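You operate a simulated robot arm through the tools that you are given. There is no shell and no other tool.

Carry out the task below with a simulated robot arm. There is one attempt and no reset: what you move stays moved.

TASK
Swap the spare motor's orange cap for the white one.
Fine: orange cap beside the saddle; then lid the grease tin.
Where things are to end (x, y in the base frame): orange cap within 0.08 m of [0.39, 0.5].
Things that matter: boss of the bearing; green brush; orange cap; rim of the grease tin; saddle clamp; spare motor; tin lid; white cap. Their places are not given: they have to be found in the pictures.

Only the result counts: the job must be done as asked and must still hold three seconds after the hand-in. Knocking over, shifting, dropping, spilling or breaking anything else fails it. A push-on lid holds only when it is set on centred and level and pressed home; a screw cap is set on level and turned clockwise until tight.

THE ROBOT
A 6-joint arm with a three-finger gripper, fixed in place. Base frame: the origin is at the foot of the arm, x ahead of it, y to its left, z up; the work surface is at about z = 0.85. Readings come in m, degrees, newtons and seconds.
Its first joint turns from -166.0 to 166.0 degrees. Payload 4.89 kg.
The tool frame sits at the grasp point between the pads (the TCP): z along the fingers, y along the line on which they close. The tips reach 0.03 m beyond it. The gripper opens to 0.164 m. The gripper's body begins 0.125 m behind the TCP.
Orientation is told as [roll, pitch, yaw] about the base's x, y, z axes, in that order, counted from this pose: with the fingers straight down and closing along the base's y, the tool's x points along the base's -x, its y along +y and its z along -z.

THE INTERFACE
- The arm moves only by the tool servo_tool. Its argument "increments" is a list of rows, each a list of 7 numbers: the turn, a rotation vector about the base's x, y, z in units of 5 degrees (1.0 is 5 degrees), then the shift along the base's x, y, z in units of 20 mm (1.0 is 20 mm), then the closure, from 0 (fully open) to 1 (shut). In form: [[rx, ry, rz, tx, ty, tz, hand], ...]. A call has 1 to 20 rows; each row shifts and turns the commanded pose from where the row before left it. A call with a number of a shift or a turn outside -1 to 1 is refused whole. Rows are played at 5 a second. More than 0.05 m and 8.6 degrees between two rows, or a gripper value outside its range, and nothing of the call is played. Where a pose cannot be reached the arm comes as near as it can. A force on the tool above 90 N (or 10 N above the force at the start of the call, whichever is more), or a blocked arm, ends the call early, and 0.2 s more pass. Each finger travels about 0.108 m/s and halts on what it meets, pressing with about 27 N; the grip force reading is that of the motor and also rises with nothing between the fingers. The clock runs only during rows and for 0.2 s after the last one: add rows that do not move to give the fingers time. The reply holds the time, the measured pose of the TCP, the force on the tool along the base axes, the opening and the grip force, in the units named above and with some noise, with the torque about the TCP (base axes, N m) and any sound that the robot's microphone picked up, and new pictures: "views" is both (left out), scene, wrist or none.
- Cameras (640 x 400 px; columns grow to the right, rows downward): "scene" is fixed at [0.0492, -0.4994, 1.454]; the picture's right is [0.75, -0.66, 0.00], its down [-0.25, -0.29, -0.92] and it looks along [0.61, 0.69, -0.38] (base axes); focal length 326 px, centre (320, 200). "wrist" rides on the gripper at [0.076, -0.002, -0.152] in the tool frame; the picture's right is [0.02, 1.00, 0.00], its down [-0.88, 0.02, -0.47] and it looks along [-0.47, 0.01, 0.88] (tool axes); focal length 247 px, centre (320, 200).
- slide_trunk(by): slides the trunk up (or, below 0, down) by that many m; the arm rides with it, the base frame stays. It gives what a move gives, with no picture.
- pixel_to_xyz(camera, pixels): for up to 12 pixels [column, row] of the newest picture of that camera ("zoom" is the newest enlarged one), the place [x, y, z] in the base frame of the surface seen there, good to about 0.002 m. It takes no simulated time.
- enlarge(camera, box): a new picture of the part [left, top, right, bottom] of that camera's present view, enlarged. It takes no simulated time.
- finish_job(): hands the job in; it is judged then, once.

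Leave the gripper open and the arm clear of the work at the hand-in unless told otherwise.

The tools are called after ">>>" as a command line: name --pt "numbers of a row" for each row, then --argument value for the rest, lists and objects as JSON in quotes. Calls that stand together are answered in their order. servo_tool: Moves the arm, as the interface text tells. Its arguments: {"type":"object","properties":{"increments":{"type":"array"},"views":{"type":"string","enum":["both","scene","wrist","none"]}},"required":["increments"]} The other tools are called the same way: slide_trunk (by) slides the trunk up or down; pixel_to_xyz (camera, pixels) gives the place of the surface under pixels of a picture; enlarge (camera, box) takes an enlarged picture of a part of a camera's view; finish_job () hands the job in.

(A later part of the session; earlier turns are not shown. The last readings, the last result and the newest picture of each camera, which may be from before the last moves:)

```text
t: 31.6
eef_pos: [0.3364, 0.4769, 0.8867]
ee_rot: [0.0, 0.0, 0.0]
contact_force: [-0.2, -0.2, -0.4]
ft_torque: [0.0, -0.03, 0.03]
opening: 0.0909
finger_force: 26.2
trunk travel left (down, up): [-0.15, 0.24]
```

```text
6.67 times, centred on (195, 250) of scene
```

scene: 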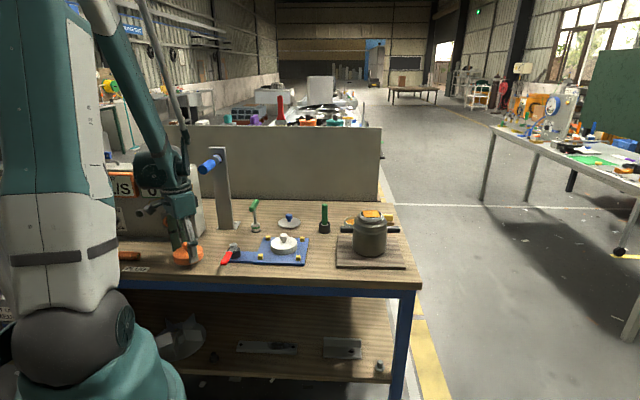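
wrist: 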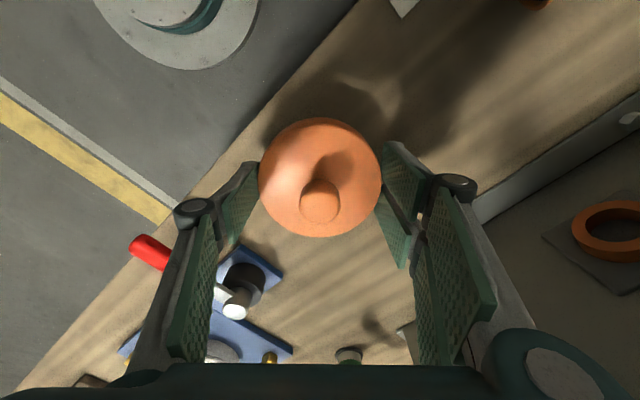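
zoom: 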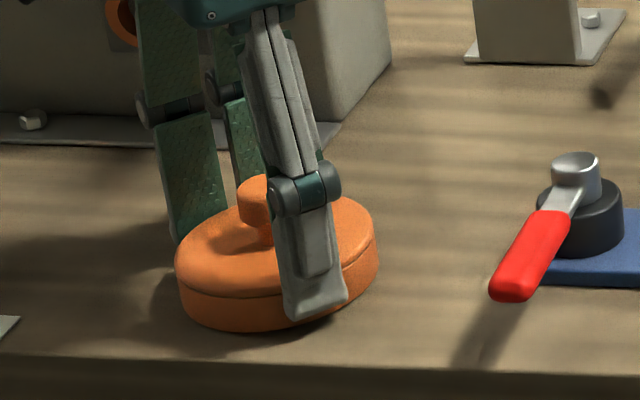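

Very near the bench. I continue in 1 mm steps, watching the vertical force.

>>> servo_tool --pt "0 0 0 0 0 -0.05 1" --pt "0 0 0 0 0 -0.05 1" --pt "0 0 0 0 0 0 1" --views "none"

```text
t: 32.4
eef_pos: [0.3363, 0.4761, 0.8853]
ee_rot: [0.0, 0.0, 0.0]
contact_force: [-1.5, 0.7, 13.1]
ft_torque: [0.72, 0.14, 0.06]
opening: 0.0908
finger_force: 26.8
trunk travel left (down, up): [-0.15, 0.24]
```

Contact with the bench (13 N). I release by opening to about 0.12 m, then rise straight up.

>>> servo_tool --pt "0 0 0 0 0 0 0.4" --pt "0 0 0 0 0 0 0.3" --pt "0 0 0 0 0 0 0.3" --pt "0 0 0 0 0 0 0.3" --views "wrist"

```text
t: 33.4
eef_pos: [0.337, 0.4773, 0.8861]
ee_rot: [0.0, 0.1, 0.0]
contact_force: [0.6, -1.3, 0.1]
ft_torque: [0.01, -0.01, 0.01]
opening: 0.1149
finger_force: 0.1
trunk travel left (down, up): [-0.15, 0.24]
```

wrist: 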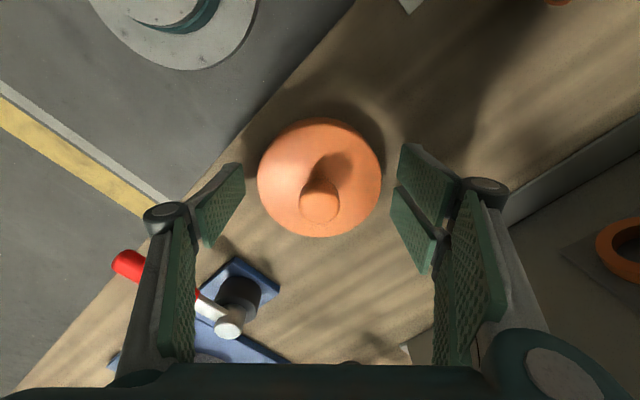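

The cap stands free on the bench. I rise straight up to z ≈ 1.15.

>>> servo_tool --pt "0 0 0 0 0 0.3 0.3" --pt "0 0 0 0 0 0.9 0.3" --pt "0 0 0 0 0 0.95 0.3" --pt "0 0 0 0 0 0.95 0.3" --pt "0 0 0 0 0 0.95 0.3" --pt "0 0 0 0 0 0.95 0.3" --pt "0 0 0 0 0 0.95 0.3" --pt "0 0 0 0 0 0.95 0.3" --pt "0 0 0 0 0 0.95 0.3" --pt "0 0 0 0 0 0.95 0.3" --pt "0 0 0 0 0 0.95 0.3" --pt "0 0 0 0 0 0.95 0.3" --pt "0 0 0 0 0 0.95 0.3" --pt "0 0 0 0 0 0.95 0.3" --pt "0 0 0 0 0 0.6 0.3" --pt "0 0 0 0 0 0 0.3" --views "both"

```text
t: 36.8
eef_pos: [0.3362, 0.476, 1.149]
ee_rot: [0.0, 0.0, 0.0]
contact_force: [0.0, -0.2, 0.4]
ft_torque: [0.01, -0.05, 0.0]
opening: 0.1147
finger_force: 0.2
trunk travel left (down, up): [-0.15, 0.24]
```

scene: 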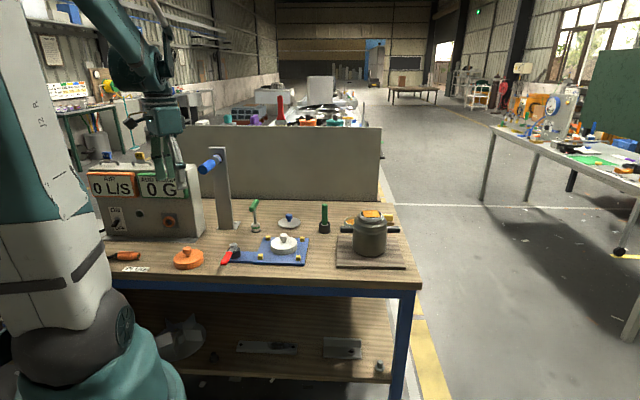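
wrist: 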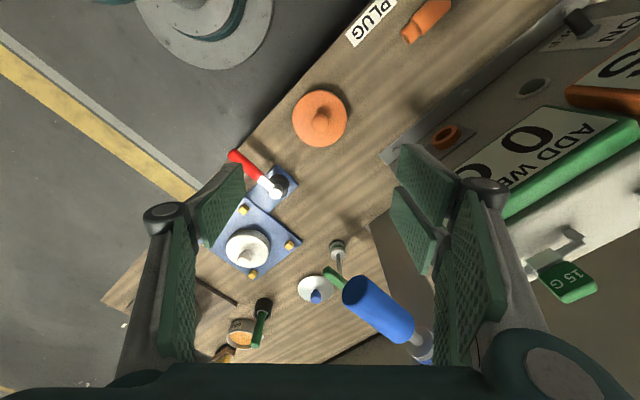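

The orange cap is down. I'll check its position, then go back by low y to view the white cap.

>>> pixel_to_xyz --camera "wrist" --pixels '[[320, 118], [294, 118], [346, 118], [320, 92], [320, 145]]'

>>> servo_tool --pt "0 0 0 0 -0.9 0 0.3" --pt "0 0 0 0 -0.9 0 0.3" --pt "0 0 0 0 -0.9 0 0.3" --pt "0 0 0 0 -0.9 0 0.3" --pt "0 0 0 0.3 -0.9 0 0.2" --pt "0 0 0 0.9 -0.9 0 0.1" --pt "0 0 0 0.95 -0.3 0 0" --pt "0 0 0 0.95 -0.3 0 0" --pt "0 0 0 0.95 -0.3 0 0" --pt "0 0 0 0.95 -0.3 0 0" --pt "0 0 0 0.95 -0.3 0 0" --pt "0 0 0 0.95 -0.3 0 0" --pt "0 0 0 0.95 -0.3 0 0" --pt "0 0 0 0.95 -0.3 0 0" --pt "0 0 0 0.95 -0.2 0 0" --pt "0 0 0 0.95 0 0 0" --pt "0 0 0 0.5 0 0 0" --pt "0 0 0 0 0 0 0" --views "both"

```text
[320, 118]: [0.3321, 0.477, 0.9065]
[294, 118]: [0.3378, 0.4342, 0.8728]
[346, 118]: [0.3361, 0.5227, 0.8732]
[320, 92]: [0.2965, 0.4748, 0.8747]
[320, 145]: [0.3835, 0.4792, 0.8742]
```

```text
t: 40.6
eef_pos: [0.5605, 0.3167, 1.1483]
ee_rot: [0.0, 0.0, 0.0]
contact_force: [0.3, -0.1, -0.8]
ft_torque: [0.0, 0.02, -0.01]
opening: 0.1641
finger_force: 0.1
trunk travel left (down, up): [-0.15, 0.24]
```

scene: 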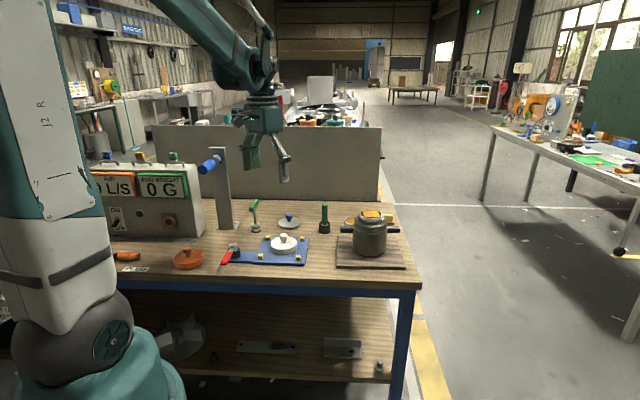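
wrist: 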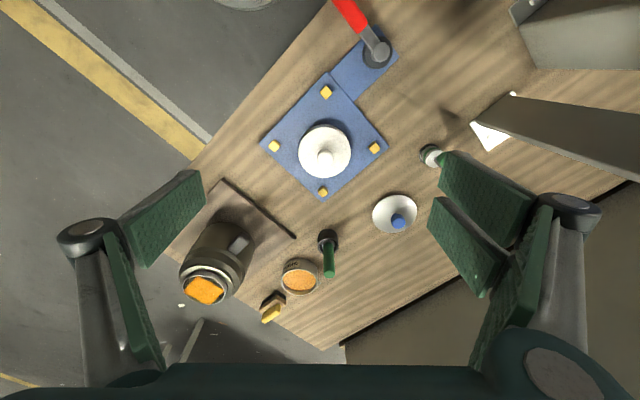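

The orange cap sits at about (0.339, 0.477), 0.056 m from the target. Now I measure the white cap at wrist pixel (324, 151).

>>> enlarge --camera "wrist" --box '[250, 80, 400, 210]'

```text
3.08 times, centred on (325, 145) of wrist
```

zoom: 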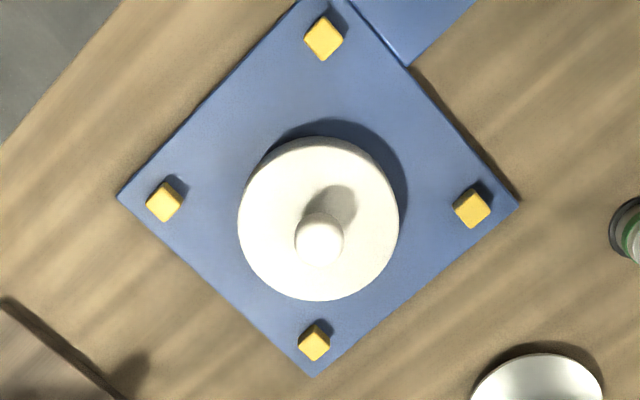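

>>> pixel_to_xyz --camera "zoom" --pixels '[[242, 220], [395, 220], [318, 297], [318, 146], [318, 139], [318, 235], [262, 275], [375, 275], [265, 165], [372, 165], [163, 205], [472, 210]]'

>>> enlarge --camera "scene" --box '[250, 220, 320, 275]'

```text
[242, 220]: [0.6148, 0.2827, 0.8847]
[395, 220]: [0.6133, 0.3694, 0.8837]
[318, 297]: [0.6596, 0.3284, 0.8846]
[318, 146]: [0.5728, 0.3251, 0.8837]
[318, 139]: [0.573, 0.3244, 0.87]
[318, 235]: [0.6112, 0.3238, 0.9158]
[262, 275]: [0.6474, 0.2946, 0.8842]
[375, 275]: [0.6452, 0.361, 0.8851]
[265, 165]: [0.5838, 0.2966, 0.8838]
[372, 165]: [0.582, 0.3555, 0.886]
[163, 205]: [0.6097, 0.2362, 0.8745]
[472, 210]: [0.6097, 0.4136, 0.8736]
```

```text
7.27 times, centred on (285, 248) of scene
```

zoom: 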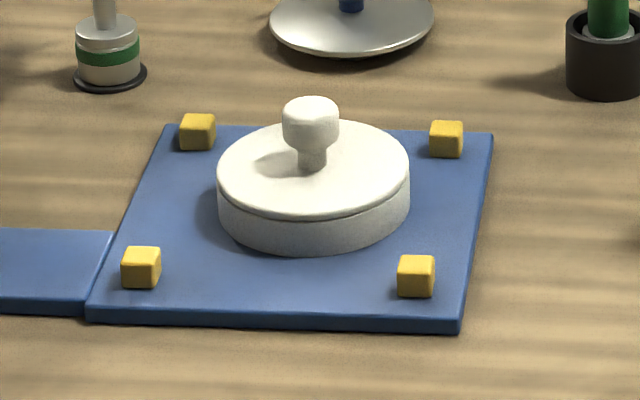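

The white cap is centred at about (0.616, 0.3265), radius about 0.045, top z 0.8845, resting on the plate at 0.86. The yellow blocks at y 0.236 and 0.414 are 0.8745 high, so I'll use a 0.115 m opening to stay inside them. I move over it and down to z = 0.96.

>>> servo_tool --pt "0 0 0 0.6 0.1 -0.5 0.3" --pt "0 0 0 0.6 0.1 -0.9 0.3" --pt "0 0 0 0.6 0.1 -0.9 0.3" --pt "0 0 0 0.6 0.1 -0.9 0.3" --pt "0 0 0 0.375 0.09 -0.9 0.3" --pt "0 0 0 0 0 -0.9 0.3" --pt "0 0 0 0 0 -0.9 0.3" --pt "0 0 0 0 0 -0.9 0.3" --pt "0 0 0 0 0 -0.9 0.3" --pt "0 0 0 0 0 -0.9 0.3" --pt "0 0 0 0 0 -0.8 0.3" --pt "0 0 0 0 0 0 0.3" --views "both"

```text
t: 43.2
eef_pos: [0.6162, 0.3262, 0.9614]
ee_rot: [0.0, 0.0, 0.0]
contact_force: [-0.1, -1.3, 1.2]
ft_torque: [-0.01, 0.05, -0.01]
opening: 0.1148
finger_force: 0.1
trunk travel left (down, up): [-0.15, 0.24]
```

scene: 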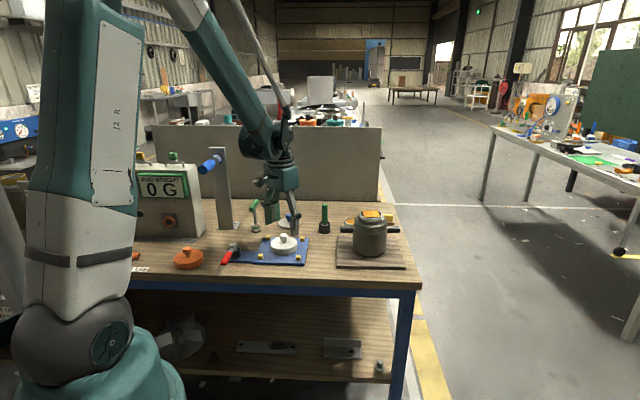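
wrist: 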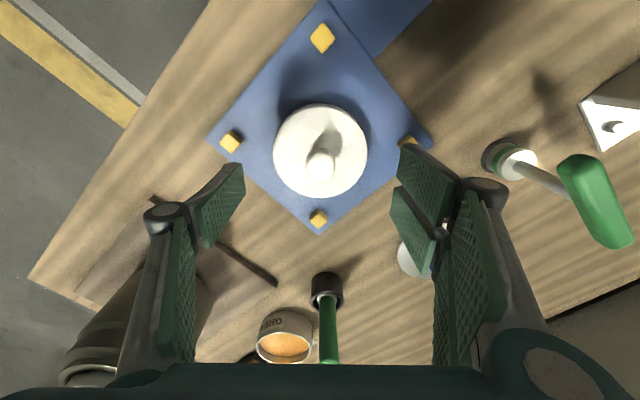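

Well centred at (320, 151). I re-measure close up before descending.

>>> enlarge --camera "wrist" --box '[250, 85, 390, 215]'

```text
3.08 times, centred on (320, 150) of wrist
```

zoom: 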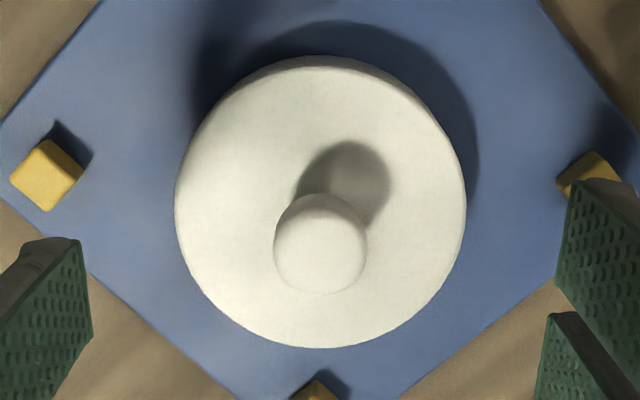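

>>> pixel_to_xyz --camera "zoom" --pixels '[[180, 205], [462, 205], [320, 343], [320, 72], [215, 300], [425, 300], [225, 105], [415, 105], [320, 245], [320, 60], [48, 175], [100, 200]]'

```text
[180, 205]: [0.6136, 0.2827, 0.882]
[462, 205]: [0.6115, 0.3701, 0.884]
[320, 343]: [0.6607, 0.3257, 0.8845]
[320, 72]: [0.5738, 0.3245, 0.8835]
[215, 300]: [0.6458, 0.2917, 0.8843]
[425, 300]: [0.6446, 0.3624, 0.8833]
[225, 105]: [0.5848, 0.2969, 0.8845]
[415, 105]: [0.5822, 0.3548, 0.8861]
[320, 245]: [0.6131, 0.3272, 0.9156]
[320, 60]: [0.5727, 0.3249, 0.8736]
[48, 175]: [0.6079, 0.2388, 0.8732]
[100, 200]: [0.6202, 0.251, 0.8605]
```

Its centre is (0.6165, 0.3264) and the plate is at 0.8605. I descend to TCP ≈ 0.897 — the same relation to the cap as with the orange one — and then close.

>>> servo_tool --pt "0 0 0 0.015 0.01 -0.8 0.3" --pt "0 0 0 0 0 -0.8 0.3" --pt "0 0 0 0 0 -0.8 0.3" --pt "0 0 0 0 0 -0.6 0.3" --pt "0 0 0 0 0 -0.2 0.3" --pt "0 0 0 0 0 0 0.3" --views "wrist"

>>> enlarge --camera "scene" --box '[250, 210, 320, 275]'

```text
t: 44.6
eef_pos: [0.6158, 0.3256, 0.8973]
ee_rot: [0.0, 0.0, 0.1]
contact_force: [-0.7, 0.5, 0.1]
ft_torque: [-0.01, 0.03, -0.04]
opening: 0.1148
finger_force: 0.1
trunk travel left (down, up): [-0.15, 0.24]
```

wrist: 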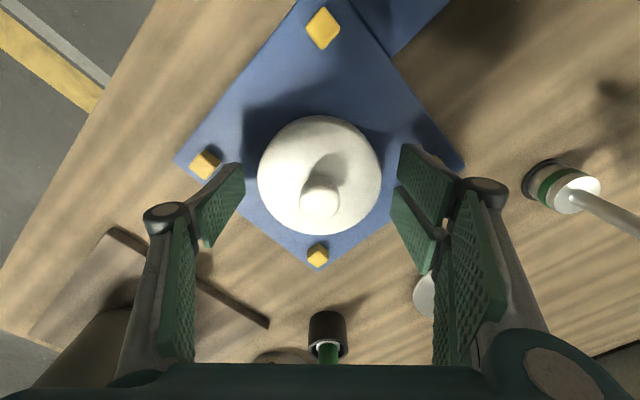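

```text
6.15 times, centred on (285, 242) of scene
```

zoom: 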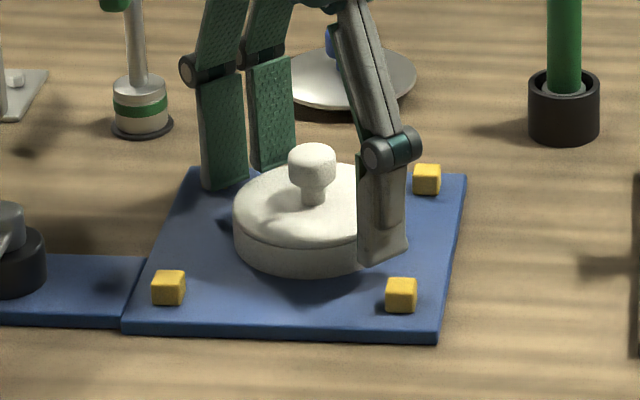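

The fingers straddle the cap and stay inside the yellow blocks. I close on the rim.

>>> servo_tool --pt "0 0 0 0 0 0 0.4" --pt "0 0 0 0 0 0 0.5" --pt "0 0 0 0 0 0 1" --pt "0 0 0 0 0 0 1" --pt "0 0 0 0 0 0 1" --pt "0 0 0 0 0 0 1" --views "wrist"

>>> enlarge --camera "wrist" --box '[200, 80, 440, 280]'

```text
t: 46.0
eef_pos: [0.615, 0.325, 0.8972]
ee_rot: [0.0, 0.0, -0.1]
contact_force: [-0.2, -0.1, 0.6]
ft_torque: [-0.02, 0.0, 0.0]
opening: 0.0943
finger_force: 26.7
trunk travel left (down, up): [-0.15, 0.24]
```

wrist: 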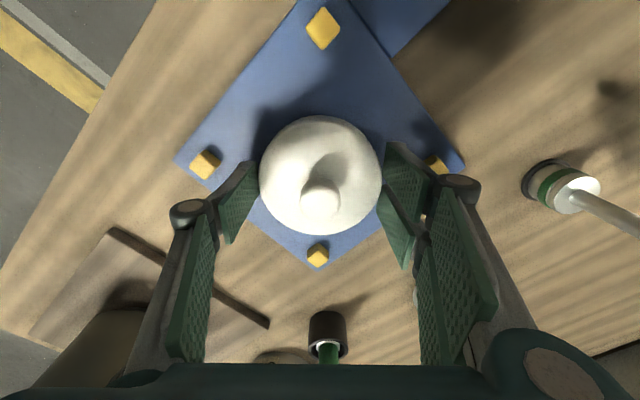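

```text
2.00 times, centred on (320, 180) of wrist
```

zoom: 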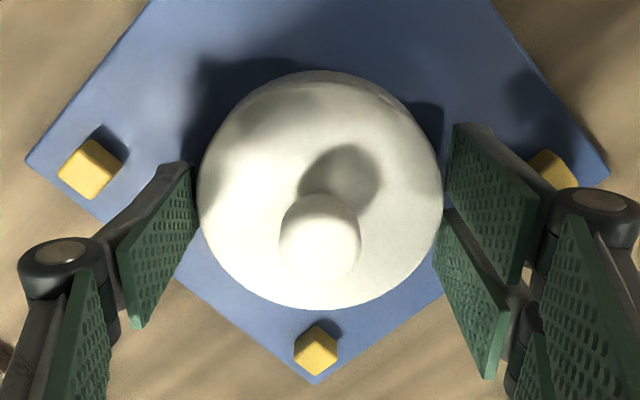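

Gripped at 0.0943 with no side load. I hold for a moment to let it settle and then lift 3 mm to see whether it comes freely.

>>> servo_tool --pt "0 0 0 0 0 0 1" --pt "0 0 0 0 0 0 1" --pt "0 0 0 0 0 0.05 1" --pt "0 0 0 0 0 0.05 1" --pt "0 0 0 0 0 0.05 1" --pt "0 0 0 0 0 0 1" --views "scene"

>>> enlarge --camera "scene" --box '[250, 210, 320, 275]'

```text
t: 47.4
eef_pos: [0.6167, 0.3267, 0.8998]
ee_rot: [0.0, 0.0, 0.0]
contact_force: [-0.1, 0.5, 0.2]
ft_torque: [-0.02, 0.03, 0.03]
opening: 0.0942
finger_force: 27.0
trunk travel left (down, up): [-0.15, 0.24]
```

scene: 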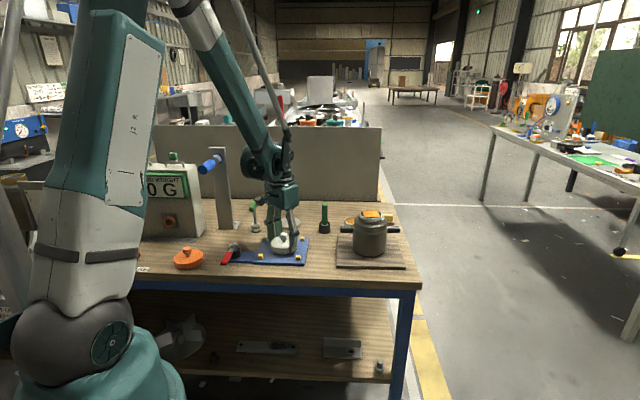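

```text
6.15 times, centred on (285, 242) of scene
```

zoom: 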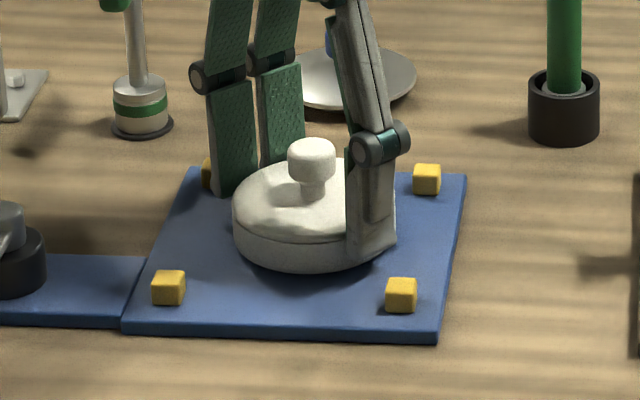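

It came up freely (knob rose about 5 zoom pixels, matching 3 mm). I lift on to z ≈ 1.15.

>>> servo_tool --pt "0 0 0 0 0 0.4 1" --pt "0 0 0 0 0 0.8 1" --pt "0 0 0 0 0 0.95 1" --pt "0 0 0 0 0 0.95 1" --pt "0 0 0 0 0 0.95 1" --pt "0 0 0 0 0 0.95 1" --pt "0 0 0 0 0 0.95 1" --pt "0 0 0 0 0 0.95 1" --pt "0 0 0 0 0 0.95 1" --pt "0 0 0 0 0 0.95 1" --pt "0 0 0 0 0 0.95 1" --pt "0 0 0 0 0 0.95 1" --pt "0 0 0 0 0 0.95 1" --pt "0 0 0 0 0 0.8 1" --pt "0 0 0 0 0 0 1" --views "both"

>>> enlarge --camera "wrist" --box '[200, 80, 440, 280]'

```text
t: 50.6
eef_pos: [0.6157, 0.3262, 1.1486]
ee_rot: [0.0, 0.0, 0.1]
contact_force: [-0.6, 0.1, 0.6]
ft_torque: [0.03, 0.01, 0.01]
opening: 0.094
finger_force: 27.1
trunk travel left (down, up): [-0.15, 0.24]
```

scene: 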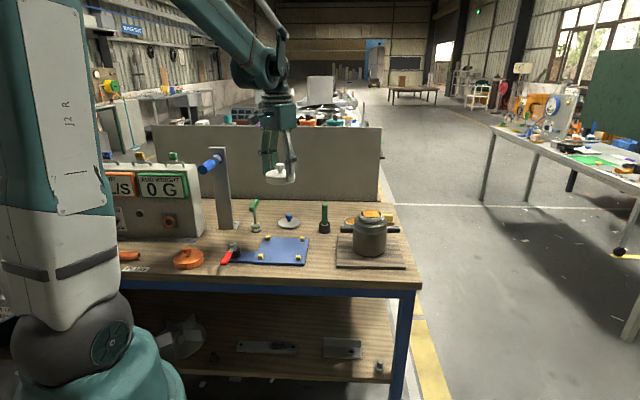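
wrist: 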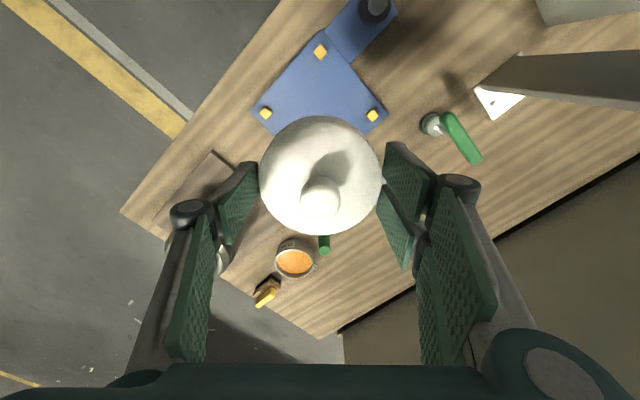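

```text
2.00 times, centred on (320, 180) of wrist
```

zoom: 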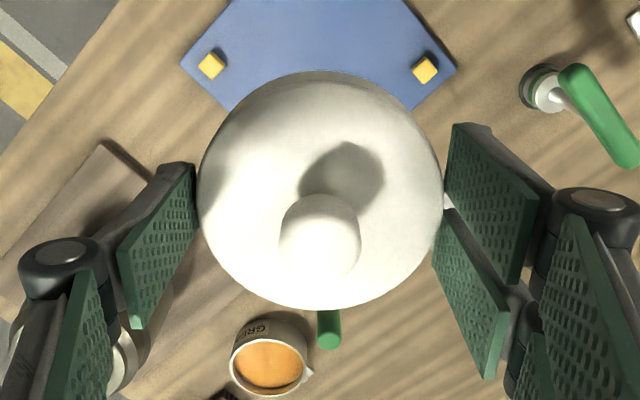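

I measure the cap's position in the hand through the wrist zoom.

>>> pixel_to_xyz --camera "zoom" --pixels '[[201, 185], [439, 185], [320, 304], [320, 78], [235, 265], [405, 265], [245, 105], [395, 105], [320, 225], [320, 74], [290, 240], [350, 240]]'

>>> enlarge --camera "scene" --box '[250, 150, 310, 200]'

```text
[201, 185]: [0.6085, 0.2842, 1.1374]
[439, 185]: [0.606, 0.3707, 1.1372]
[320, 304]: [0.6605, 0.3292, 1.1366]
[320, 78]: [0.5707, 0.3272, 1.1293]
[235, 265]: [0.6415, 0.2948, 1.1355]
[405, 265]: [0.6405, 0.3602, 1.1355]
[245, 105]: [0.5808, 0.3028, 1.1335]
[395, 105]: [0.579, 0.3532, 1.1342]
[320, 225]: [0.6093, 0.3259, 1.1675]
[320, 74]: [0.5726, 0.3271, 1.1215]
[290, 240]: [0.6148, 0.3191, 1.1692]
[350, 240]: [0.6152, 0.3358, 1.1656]
```

```text
8.00 times, centred on (280, 175) of scene
```

zoom: 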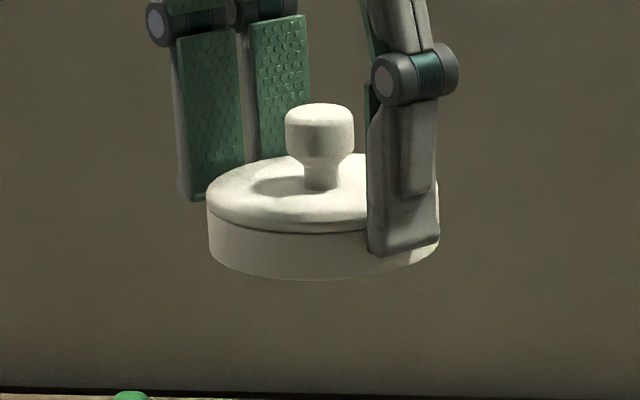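

The white cap sits centred in the hand (centre ≈ TCP + (0, 0.001), top 12.6 mm below TCP). Now I measure the open motor neck from the scene camera.

>>> enlarge --camera "scene" --box '[350, 200, 394, 235]'

```text
11.43 times, centred on (372, 218) of scene
```

zoom: 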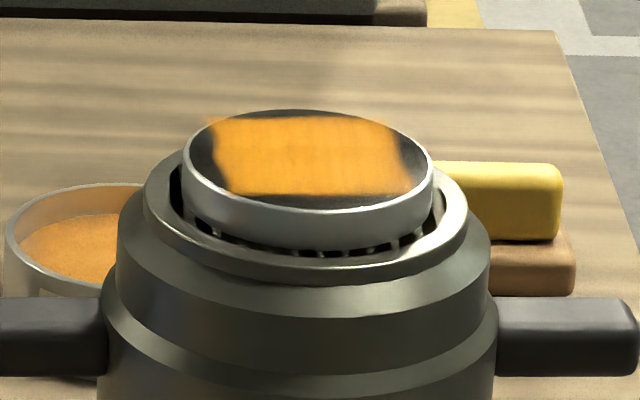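

>>> pixel_to_xyz --camera "zoom" --pixels '[[186, 160], [429, 160], [308, 204], [308, 112], [308, 158], [230, 125], [390, 125], [225, 192], [395, 192], [308, 225], [308, 262], [308, 272]]'

>>> pixel_to_xyz --camera "zoom" --pixels '[[148, 195], [466, 195], [160, 185], [455, 190], [308, 285], [308, 250], [165, 225], [450, 225], [200, 250], [410, 250], [120, 230], [488, 240]]'

```text
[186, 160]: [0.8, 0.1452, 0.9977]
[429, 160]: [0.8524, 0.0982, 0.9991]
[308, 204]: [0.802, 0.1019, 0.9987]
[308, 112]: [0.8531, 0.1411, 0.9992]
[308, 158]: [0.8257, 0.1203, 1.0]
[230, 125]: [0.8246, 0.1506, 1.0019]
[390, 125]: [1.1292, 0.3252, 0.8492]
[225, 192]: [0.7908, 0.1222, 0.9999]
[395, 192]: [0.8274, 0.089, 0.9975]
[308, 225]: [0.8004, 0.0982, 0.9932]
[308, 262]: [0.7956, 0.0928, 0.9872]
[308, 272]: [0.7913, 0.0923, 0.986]
```

```text
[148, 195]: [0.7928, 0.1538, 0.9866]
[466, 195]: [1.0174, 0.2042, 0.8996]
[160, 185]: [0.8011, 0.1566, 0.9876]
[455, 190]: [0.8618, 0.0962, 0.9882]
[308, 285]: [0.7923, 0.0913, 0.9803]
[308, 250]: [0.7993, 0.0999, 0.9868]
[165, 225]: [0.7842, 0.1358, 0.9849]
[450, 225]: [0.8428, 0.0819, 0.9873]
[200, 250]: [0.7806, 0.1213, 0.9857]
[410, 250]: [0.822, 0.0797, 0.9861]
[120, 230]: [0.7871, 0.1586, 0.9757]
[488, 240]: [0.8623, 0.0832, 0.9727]
```

The boss is centred at about (0.8268, 0.1212), top z 1.000, and the seat ledge is at 0.987. Going by the commands since the orange cap left its seat, I return by dx = +0.212, dy = −0.205, keeping z 1.15.

>>> servo_tool --pt "0 0 0 0.5 -0.5 0 1" --pt "0 0 0 0.93 -0.9 0 1" --pt "0 0 0 0.93 -0.9 0 1" --pt "0 0 0 0.93 -0.9 0 1" --pt "0 0 0 0.93 -0.9 0 1" --pt "0 0 0 0.93 -0.9 0 1" --pt "0 0 0 0.93 -0.9 0 1" --pt "0 0 0 0.93 -0.9 0 1" --pt "0 0 0 0.93 -0.9 0 1" --pt "0 0 0 0.93 -0.9 0 1" --pt "0 0 0 0.93 -0.9 0 1" --pt "0 0 0 0.8 -0.75 0 1" --pt "0 0 0 0 0 0 1" --pt "0 0 0 0 0 0 1" --views "both"

>>> enlarge --camera "scene" --box '[330, 150, 420, 240]'

```text
t: 53.6
eef_pos: [0.8272, 0.1221, 1.1495]
ee_rot: [0.0, 0.0, 0.0]
contact_force: [0.9, -0.7, -0.8]
ft_torque: [0.05, 0.03, -0.02]
opening: 0.0939
finger_force: 27.0
trunk travel left (down, up): [-0.15, 0.24]
```

scene: 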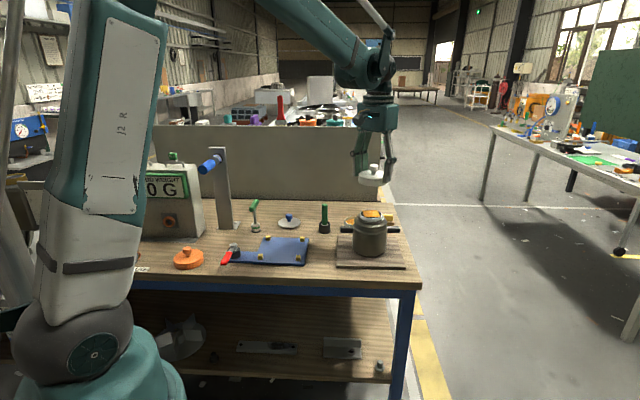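
wrist: 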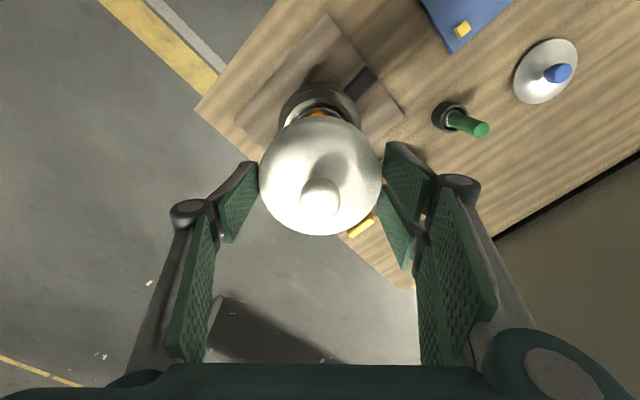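

```text
4.44 times, centred on (375, 195) of scene
```

zoom: 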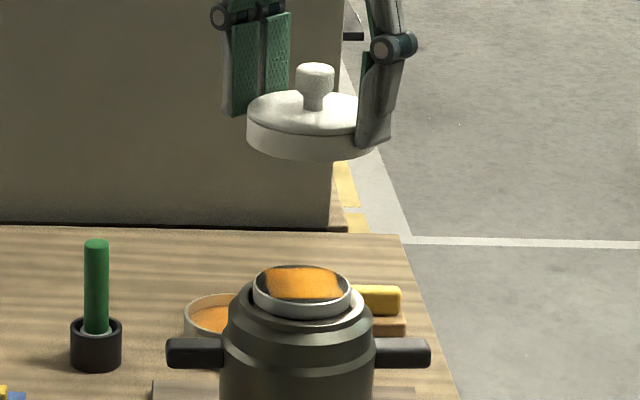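

The cap hangs in the same place as the orange one did when lifted off (left edge at zoom column 247 in both). I descend to TCP ≈ 1.046, just above the boss.

>>> servo_tool --pt "0 0 0 0 0 -0.5 1" --pt "0 0 0 0 0 -0.9 1" --pt "0 0 0 0 0 -0.9 1" --pt "0 0 0 0 0 -0.9 1" --pt "0 0 0 0 0 -0.9 1" --pt "0 0 0 0 0 -0.7 1" --pt "0 0 0 0 0 -0.35 1" --pt "0 0 0 0 0 0 1" --pt "0 0 0 0 0 0 1" --views "both"

>>> enlarge --camera "scene" --box '[345, 190, 401, 240]'

>>> enlarge --camera "wrist" --box '[240, 60, 400, 260]'

```text
t: 55.6
eef_pos: [0.8274, 0.1219, 1.0453]
ee_rot: [0.0, 0.0, 0.0]
contact_force: [0.0, 0.2, -0.8]
ft_torque: [-0.03, -0.03, -0.02]
opening: 0.0939
finger_force: 27.1
trunk travel left (down, up): [-0.15, 0.24]
```

scene: 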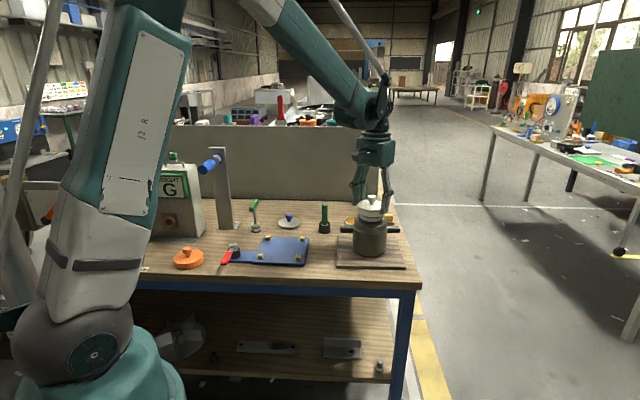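
wrist: 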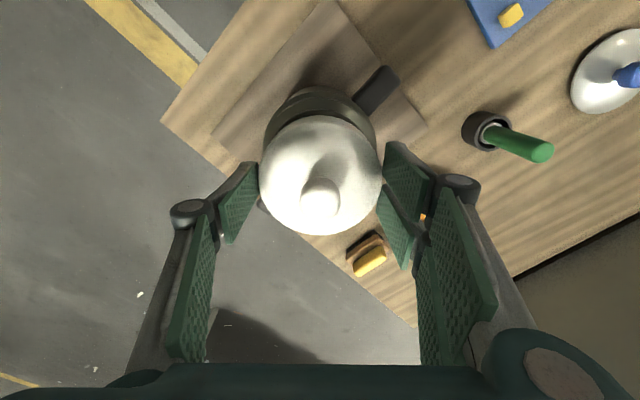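

```text
8.00 times, centred on (373, 215) of scene
```

zoom: 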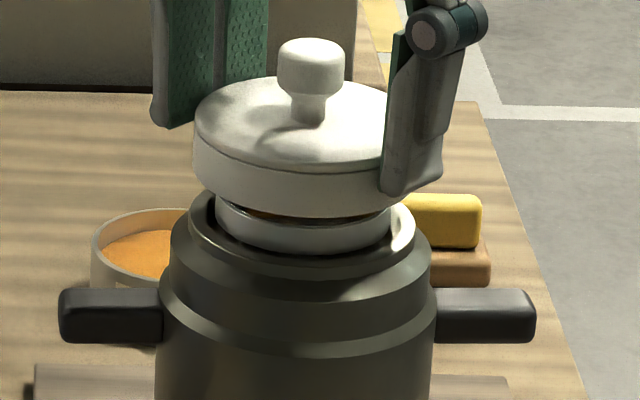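

```text
2.00 times, centred on (320, 160) of wrist
```

zoom: 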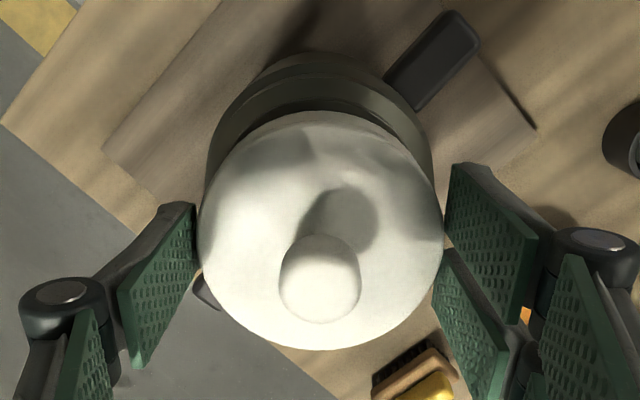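

The cap is aligned over the boss in both views. I lower in 2 mm steps to the boss edge and read the force.

>>> servo_tool --pt "0 0 0 0 0 -0.1 1" --pt "0 0 0 0 0 -0.1 1" --pt "0 0 0 0 0 -0.1 1" --pt "0 0 0 0 0 -0.1 1" --pt "0 0 0 0 0 -0.1 1" --pt "0 0 0 0 0 0 1" --views "none"

```text
t: 57.0
eef_pos: [0.8282, 0.1203, 1.0364]
ee_rot: [0.1, -0.1, 0.0]
contact_force: [-0.2, 0.5, -0.6]
ft_torque: [0.03, -0.02, 0.01]
opening: 0.0938
finger_force: 26.6
trunk travel left (down, up): [-0.15, 0.24]
```

No contact so far at 1.0355. I continue down in small steps.

>>> servo_tool --pt "0 0 0 0 0 -0.07 1" --pt "0 0 0 0 0 -0.07 1" --pt "0 0 0 0 0 -0.07 1" --pt "0 0 0 0 0 -0.07 1" --pt "0 0 0 0 0 0 1" --views "none"

```text
t: 58.2
eef_pos: [0.828, 0.1209, 1.0324]
ee_rot: [0.0, 0.1, 0.0]
contact_force: [-2.6, 2.2, -0.1]
ft_torque: [0.09, 0.13, -0.04]
opening: 0.0914
finger_force: 27.1
trunk travel left (down, up): [-0.15, 0.24]
```

The opening changed from 0.0938 to 0.0914, so something shifted in the grip. I look before going on.

>>> servo_tool --pt "0 0 0 0 0 0 1" --views "both"

>>> enlarge --camera "scene" --box '[345, 190, 401, 240]'

>>> enlarge --camera "wrist" --box '[240, 60, 400, 260]'

```text
t: 58.6
eef_pos: [0.8279, 0.1211, 1.0309]
ee_rot: [0.0, 0.0, 0.0]
contact_force: [-3.4, 2.4, -0.1]
ft_torque: [0.14, 0.14, 0.0]
opening: 0.0914
finger_force: 26.5
trunk travel left (down, up): [-0.15, 0.24]
```

scene: 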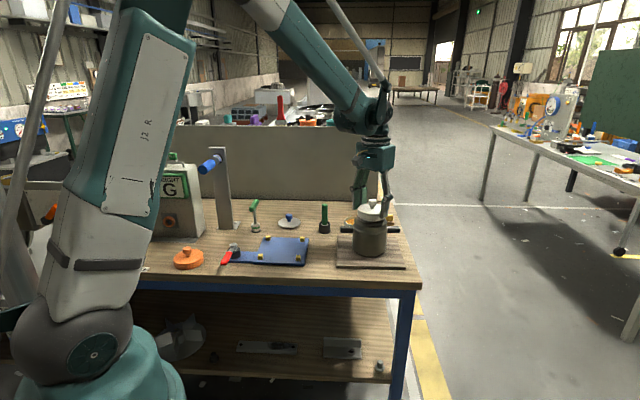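
wrist: 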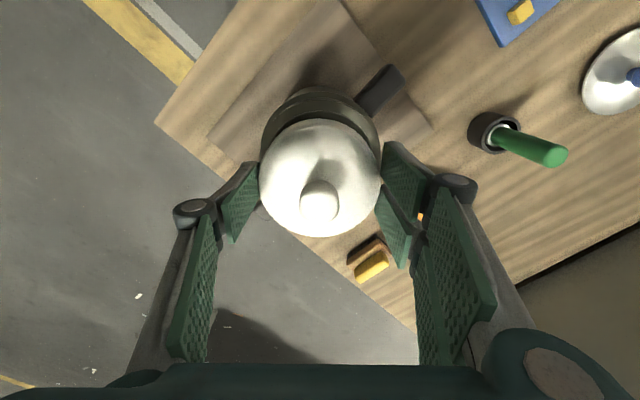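

```text
8.00 times, centred on (373, 215) of scene
```

zoom: 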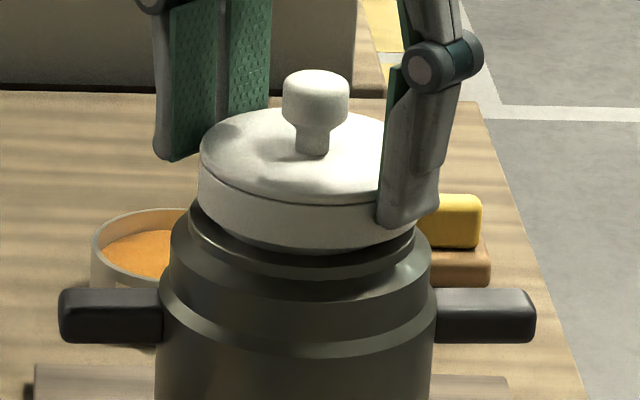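

```text
2.00 times, centred on (320, 160) of wrist
```

zoom: 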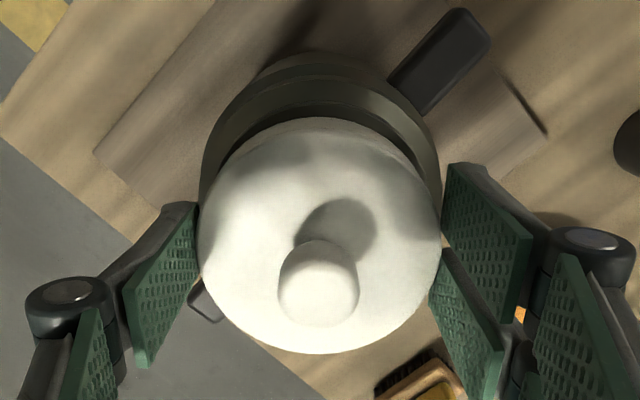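

The cap slid about 2 mm in the hand as the boss centred it; it now sits in the hand exactly as the orange one did. It's level and engaged. I continue downward in small steps.

>>> servo_tool --pt "0 0 0 0 0 -0.07 1" --pt "0 0 0 0 0 -0.07 1" --pt "0 0 0 0 0 -0.07 1" --pt "0 0 0 0 0 0 1" --views "none"

```text
t: 59.6
eef_pos: [0.8296, 0.1222, 1.0257]
ee_rot: [0.1, 0.0, 0.0]
contact_force: [-2.9, 0.0, 1.2]
ft_torque: [0.0, 0.72, -0.1]
opening: 0.091
finger_force: 26.6
trunk travel left (down, up): [-0.15, 0.24]
```

>>> servo_tool --pt "0 0 0 0 0 -0.05 1" --pt "0 0 0 0 0 0 1" --views "none"

>>> servo_tool --pt "0 0 0 0 0 -0.05 1" --pt "0 0 0 0 0 0 1" --views "scene"

>>> enlarge --camera "scene" --box '[345, 190, 401, 240]'

```text
t: 60.2
eef_pos: [0.8275, 0.122, 1.0256]
ee_rot: [-0.1, 0.0, 0.0]
contact_force: [1.4, -0.1, -0.8]
ft_torque: [-0.01, -0.02, 0.03]
opening: 0.0911
finger_force: 27.2
trunk travel left (down, up): [-0.15, 0.24]
```

```text
t: 60.8
eef_pos: [0.8287, 0.1227, 1.0258]
ee_rot: [-0.1, 0.0, -0.1]
contact_force: [-0.2, 0.0, 0.1]
ft_torque: [0.03, -0.02, 0.0]
opening: 0.0912
finger_force: 26.8
trunk travel left (down, up): [-0.15, 0.24]
```

scene: 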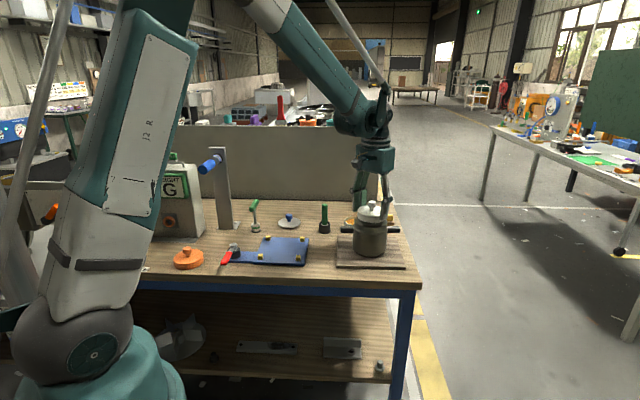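

```text
8.00 times, centred on (373, 215) of scene
```

zoom: 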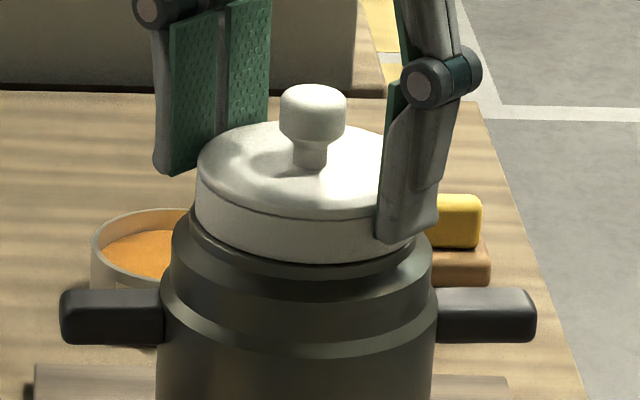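

Free of force; the cap's lower edge is still about 1–3 mm above the seat. I continue in 1 mm steps.

>>> servo_tool --pt "0 0 0 0 0 -0.05 1" --pt "0 0 0 0 0 0 1" --views "none"

>>> servo_tool --pt "0 0 0 0 0 -0.05 1" --pt "0 0 0 0 0 0 1" --views "none"

```text
t: 61.4
eef_pos: [0.8275, 0.1214, 1.0239]
ee_rot: [0.0, -0.1, 0.0]
contact_force: [2.8, 0.8, 8.9]
ft_torque: [0.21, -0.36, -0.09]
opening: 0.0912
finger_force: 27.7
trunk travel left (down, up): [-0.15, 0.24]
```

```text
t: 62.0
eef_pos: [0.8267, 0.1211, 1.0237]
ee_rot: [0.0, 0.1, 0.0]
contact_force: [3.6, -0.1, 21.6]
ft_torque: [0.1, 0.09, -0.34]
opening: 0.0914
finger_force: 27.1
trunk travel left (down, up): [-0.15, 0.24]
```

Seated: 21.6 N upward at TCP ≈ 1.0235, matching the orange cap's seated height. I open to release and look.

>>> servo_tool --pt "0 0 0 0 0 0 0.4" --pt "0 0 0 0 0 0 0.3" --pt "0 0 0 0 0 0 0.2" --pt "0 0 0 0 0 0 0.2" --pt "0 0 0 0 0 0 0.2" --views "both"

>>> enlarge --camera "scene" --box '[345, 190, 401, 240]'

```text
t: 63.2
eef_pos: [0.8271, 0.121, 1.0224]
ee_rot: [0.1, 0.0, 0.0]
contact_force: [0.6, -0.6, 1.1]
ft_torque: [0.0, 0.01, 0.01]
opening: 0.131
finger_force: 0.0
trunk travel left (down, up): [-0.15, 0.24]
```

scene: 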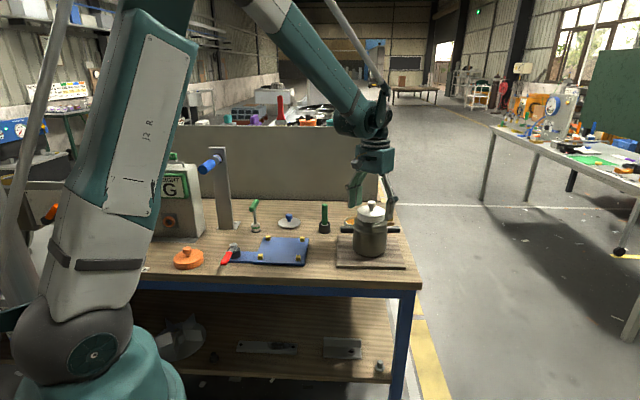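
wrist: 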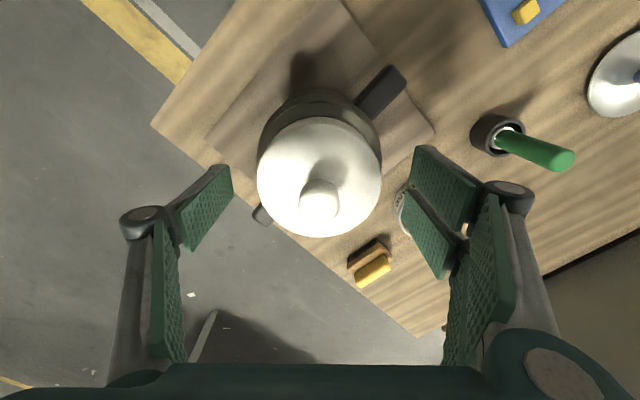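

```text
8.00 times, centred on (373, 215) of scene
```

zoom: 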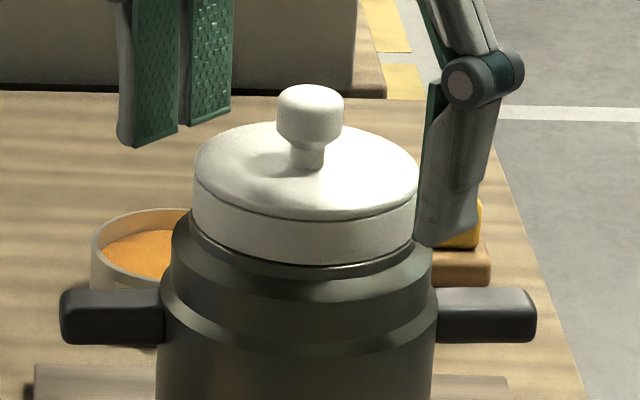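

The white cap sits level on the neck. I check its height and levelness by points around the rim.

>>> pixel_to_xyz --camera "zoom" --pixels '[[300, 215], [205, 165], [408, 170], [320, 128], [300, 230], [300, 255], [300, 262], [310, 90], [310, 115], [240, 190], [380, 195], [195, 195]]'

>>> enlarge --camera "wrist" --box '[240, 80, 400, 260]'

```text
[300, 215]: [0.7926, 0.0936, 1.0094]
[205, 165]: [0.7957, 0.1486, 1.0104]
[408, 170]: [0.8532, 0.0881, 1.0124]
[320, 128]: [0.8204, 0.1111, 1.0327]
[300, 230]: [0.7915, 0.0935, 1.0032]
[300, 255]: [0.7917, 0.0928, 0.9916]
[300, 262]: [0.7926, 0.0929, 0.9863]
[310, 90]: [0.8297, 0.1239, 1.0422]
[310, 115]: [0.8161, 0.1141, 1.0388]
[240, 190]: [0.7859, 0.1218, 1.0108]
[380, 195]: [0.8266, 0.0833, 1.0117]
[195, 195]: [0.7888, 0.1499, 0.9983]
```

```text
2.22 times, centred on (320, 170) of wrist
```

zoom: 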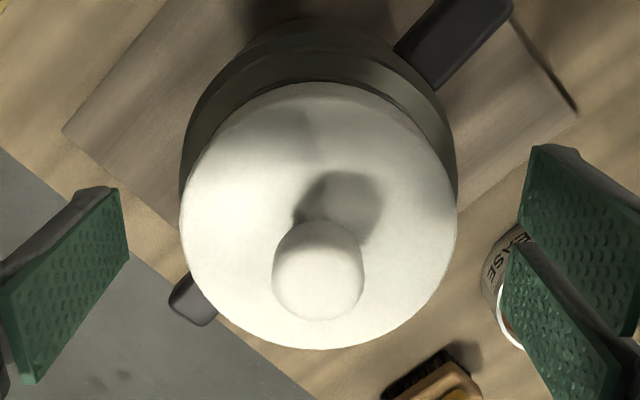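

The top is at 1.011 all round and the bottom at 0.987, the same as the orange cap before. To make sure it's pressed home, I rise, close the fingers, and press on the knob from above.

>>> servo_tool --pt "0 0 0 0 0 0.4 0.2" --pt "0 0 0 0 0 0.9 0.2" --pt "0 0 0 0 0 0.9 0.2" --pt "0 0 0 0 0 0.9 0.2" --pt "0 0 0 0 0 0.7 0.2" --pt "0 0 0 0 0 0 0.5" --pt "0 0 0 0 0 0 0.8" --pt "0 0 0 0 0 0 1" --pt "0 0 0 0 0 0 1" --pt "0 0 0 0 0 0 1" --pt "0 0 0 0 0 0 1" --views "both"

```text
t: 65.6
eef_pos: [0.8287, 0.1219, 1.0979]
ee_rot: [0.0, 0.0, 0.0]
contact_force: [0.0, -0.1, 0.5]
ft_torque: [-0.03, 0.01, 0.02]
opening: 0.0
finger_force: 26.6
trunk travel left (down, up): [-0.15, 0.24]
```

scene: 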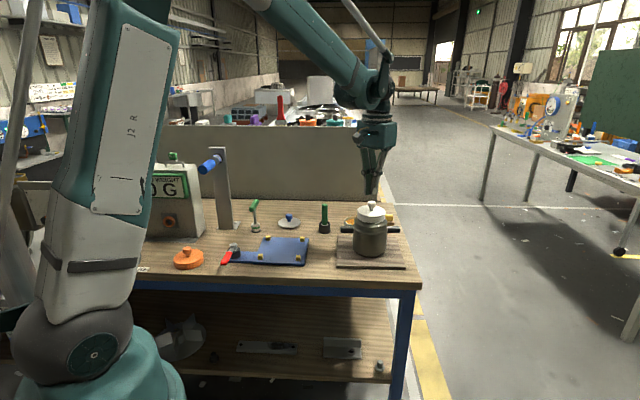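
wrist: 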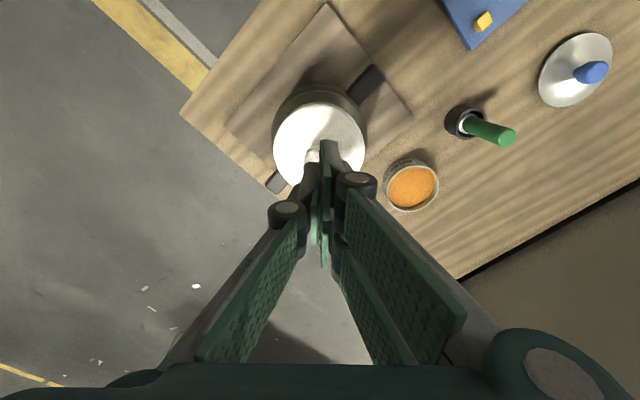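

Shut. I lower to just above the knob, then press in small steps.

>>> servo_tool --pt "0 0 0 0 0 -0.5 1" --pt "0 0 0 0 0 -0.5 1" --pt "0 0 0 0 0 -0.1 1" --pt "0 0 0 0 0 -0.05 1" --pt "0 0 0 0 0 0 1" --views "none"

```text
t: 66.8
eef_pos: [0.8279, 0.1205, 1.0753]
ee_rot: [0.0, -0.1, -0.1]
contact_force: [-0.2, 1.5, -0.1]
ft_torque: [0.04, -0.01, -0.03]
opening: 0.0
finger_force: 27.4
trunk travel left (down, up): [-0.15, 0.24]
```

>>> servo_tool --pt "0 0 0 0 0 -0.05 1" --pt "0 0 0 0 0 -0.05 1" --pt "0 0 0 0 0 0 1" --views "none"

>>> servo_tool --pt "0 0 0 0 0 -0.05 1" --pt "0 0 0 0 0 0 1" --views "none"

```text
t: 67.6
eef_pos: [0.8282, 0.121, 1.0748]
ee_rot: [0.0, -0.1, 0.1]
contact_force: [-0.2, -0.2, -0.7]
ft_torque: [-0.02, -0.01, -0.01]
opening: 0.0
finger_force: 27.0
trunk travel left (down, up): [-0.15, 0.24]
```

```text
t: 68.2
eef_pos: [0.8292, 0.1207, 1.0725]
ee_rot: [0.0, 0.1, 0.0]
contact_force: [-0.6, 0.8, -0.4]
ft_torque: [0.01, -0.03, 0.01]
opening: 0.0
finger_force: 27.1
trunk travel left (down, up): [-0.15, 0.24]
```

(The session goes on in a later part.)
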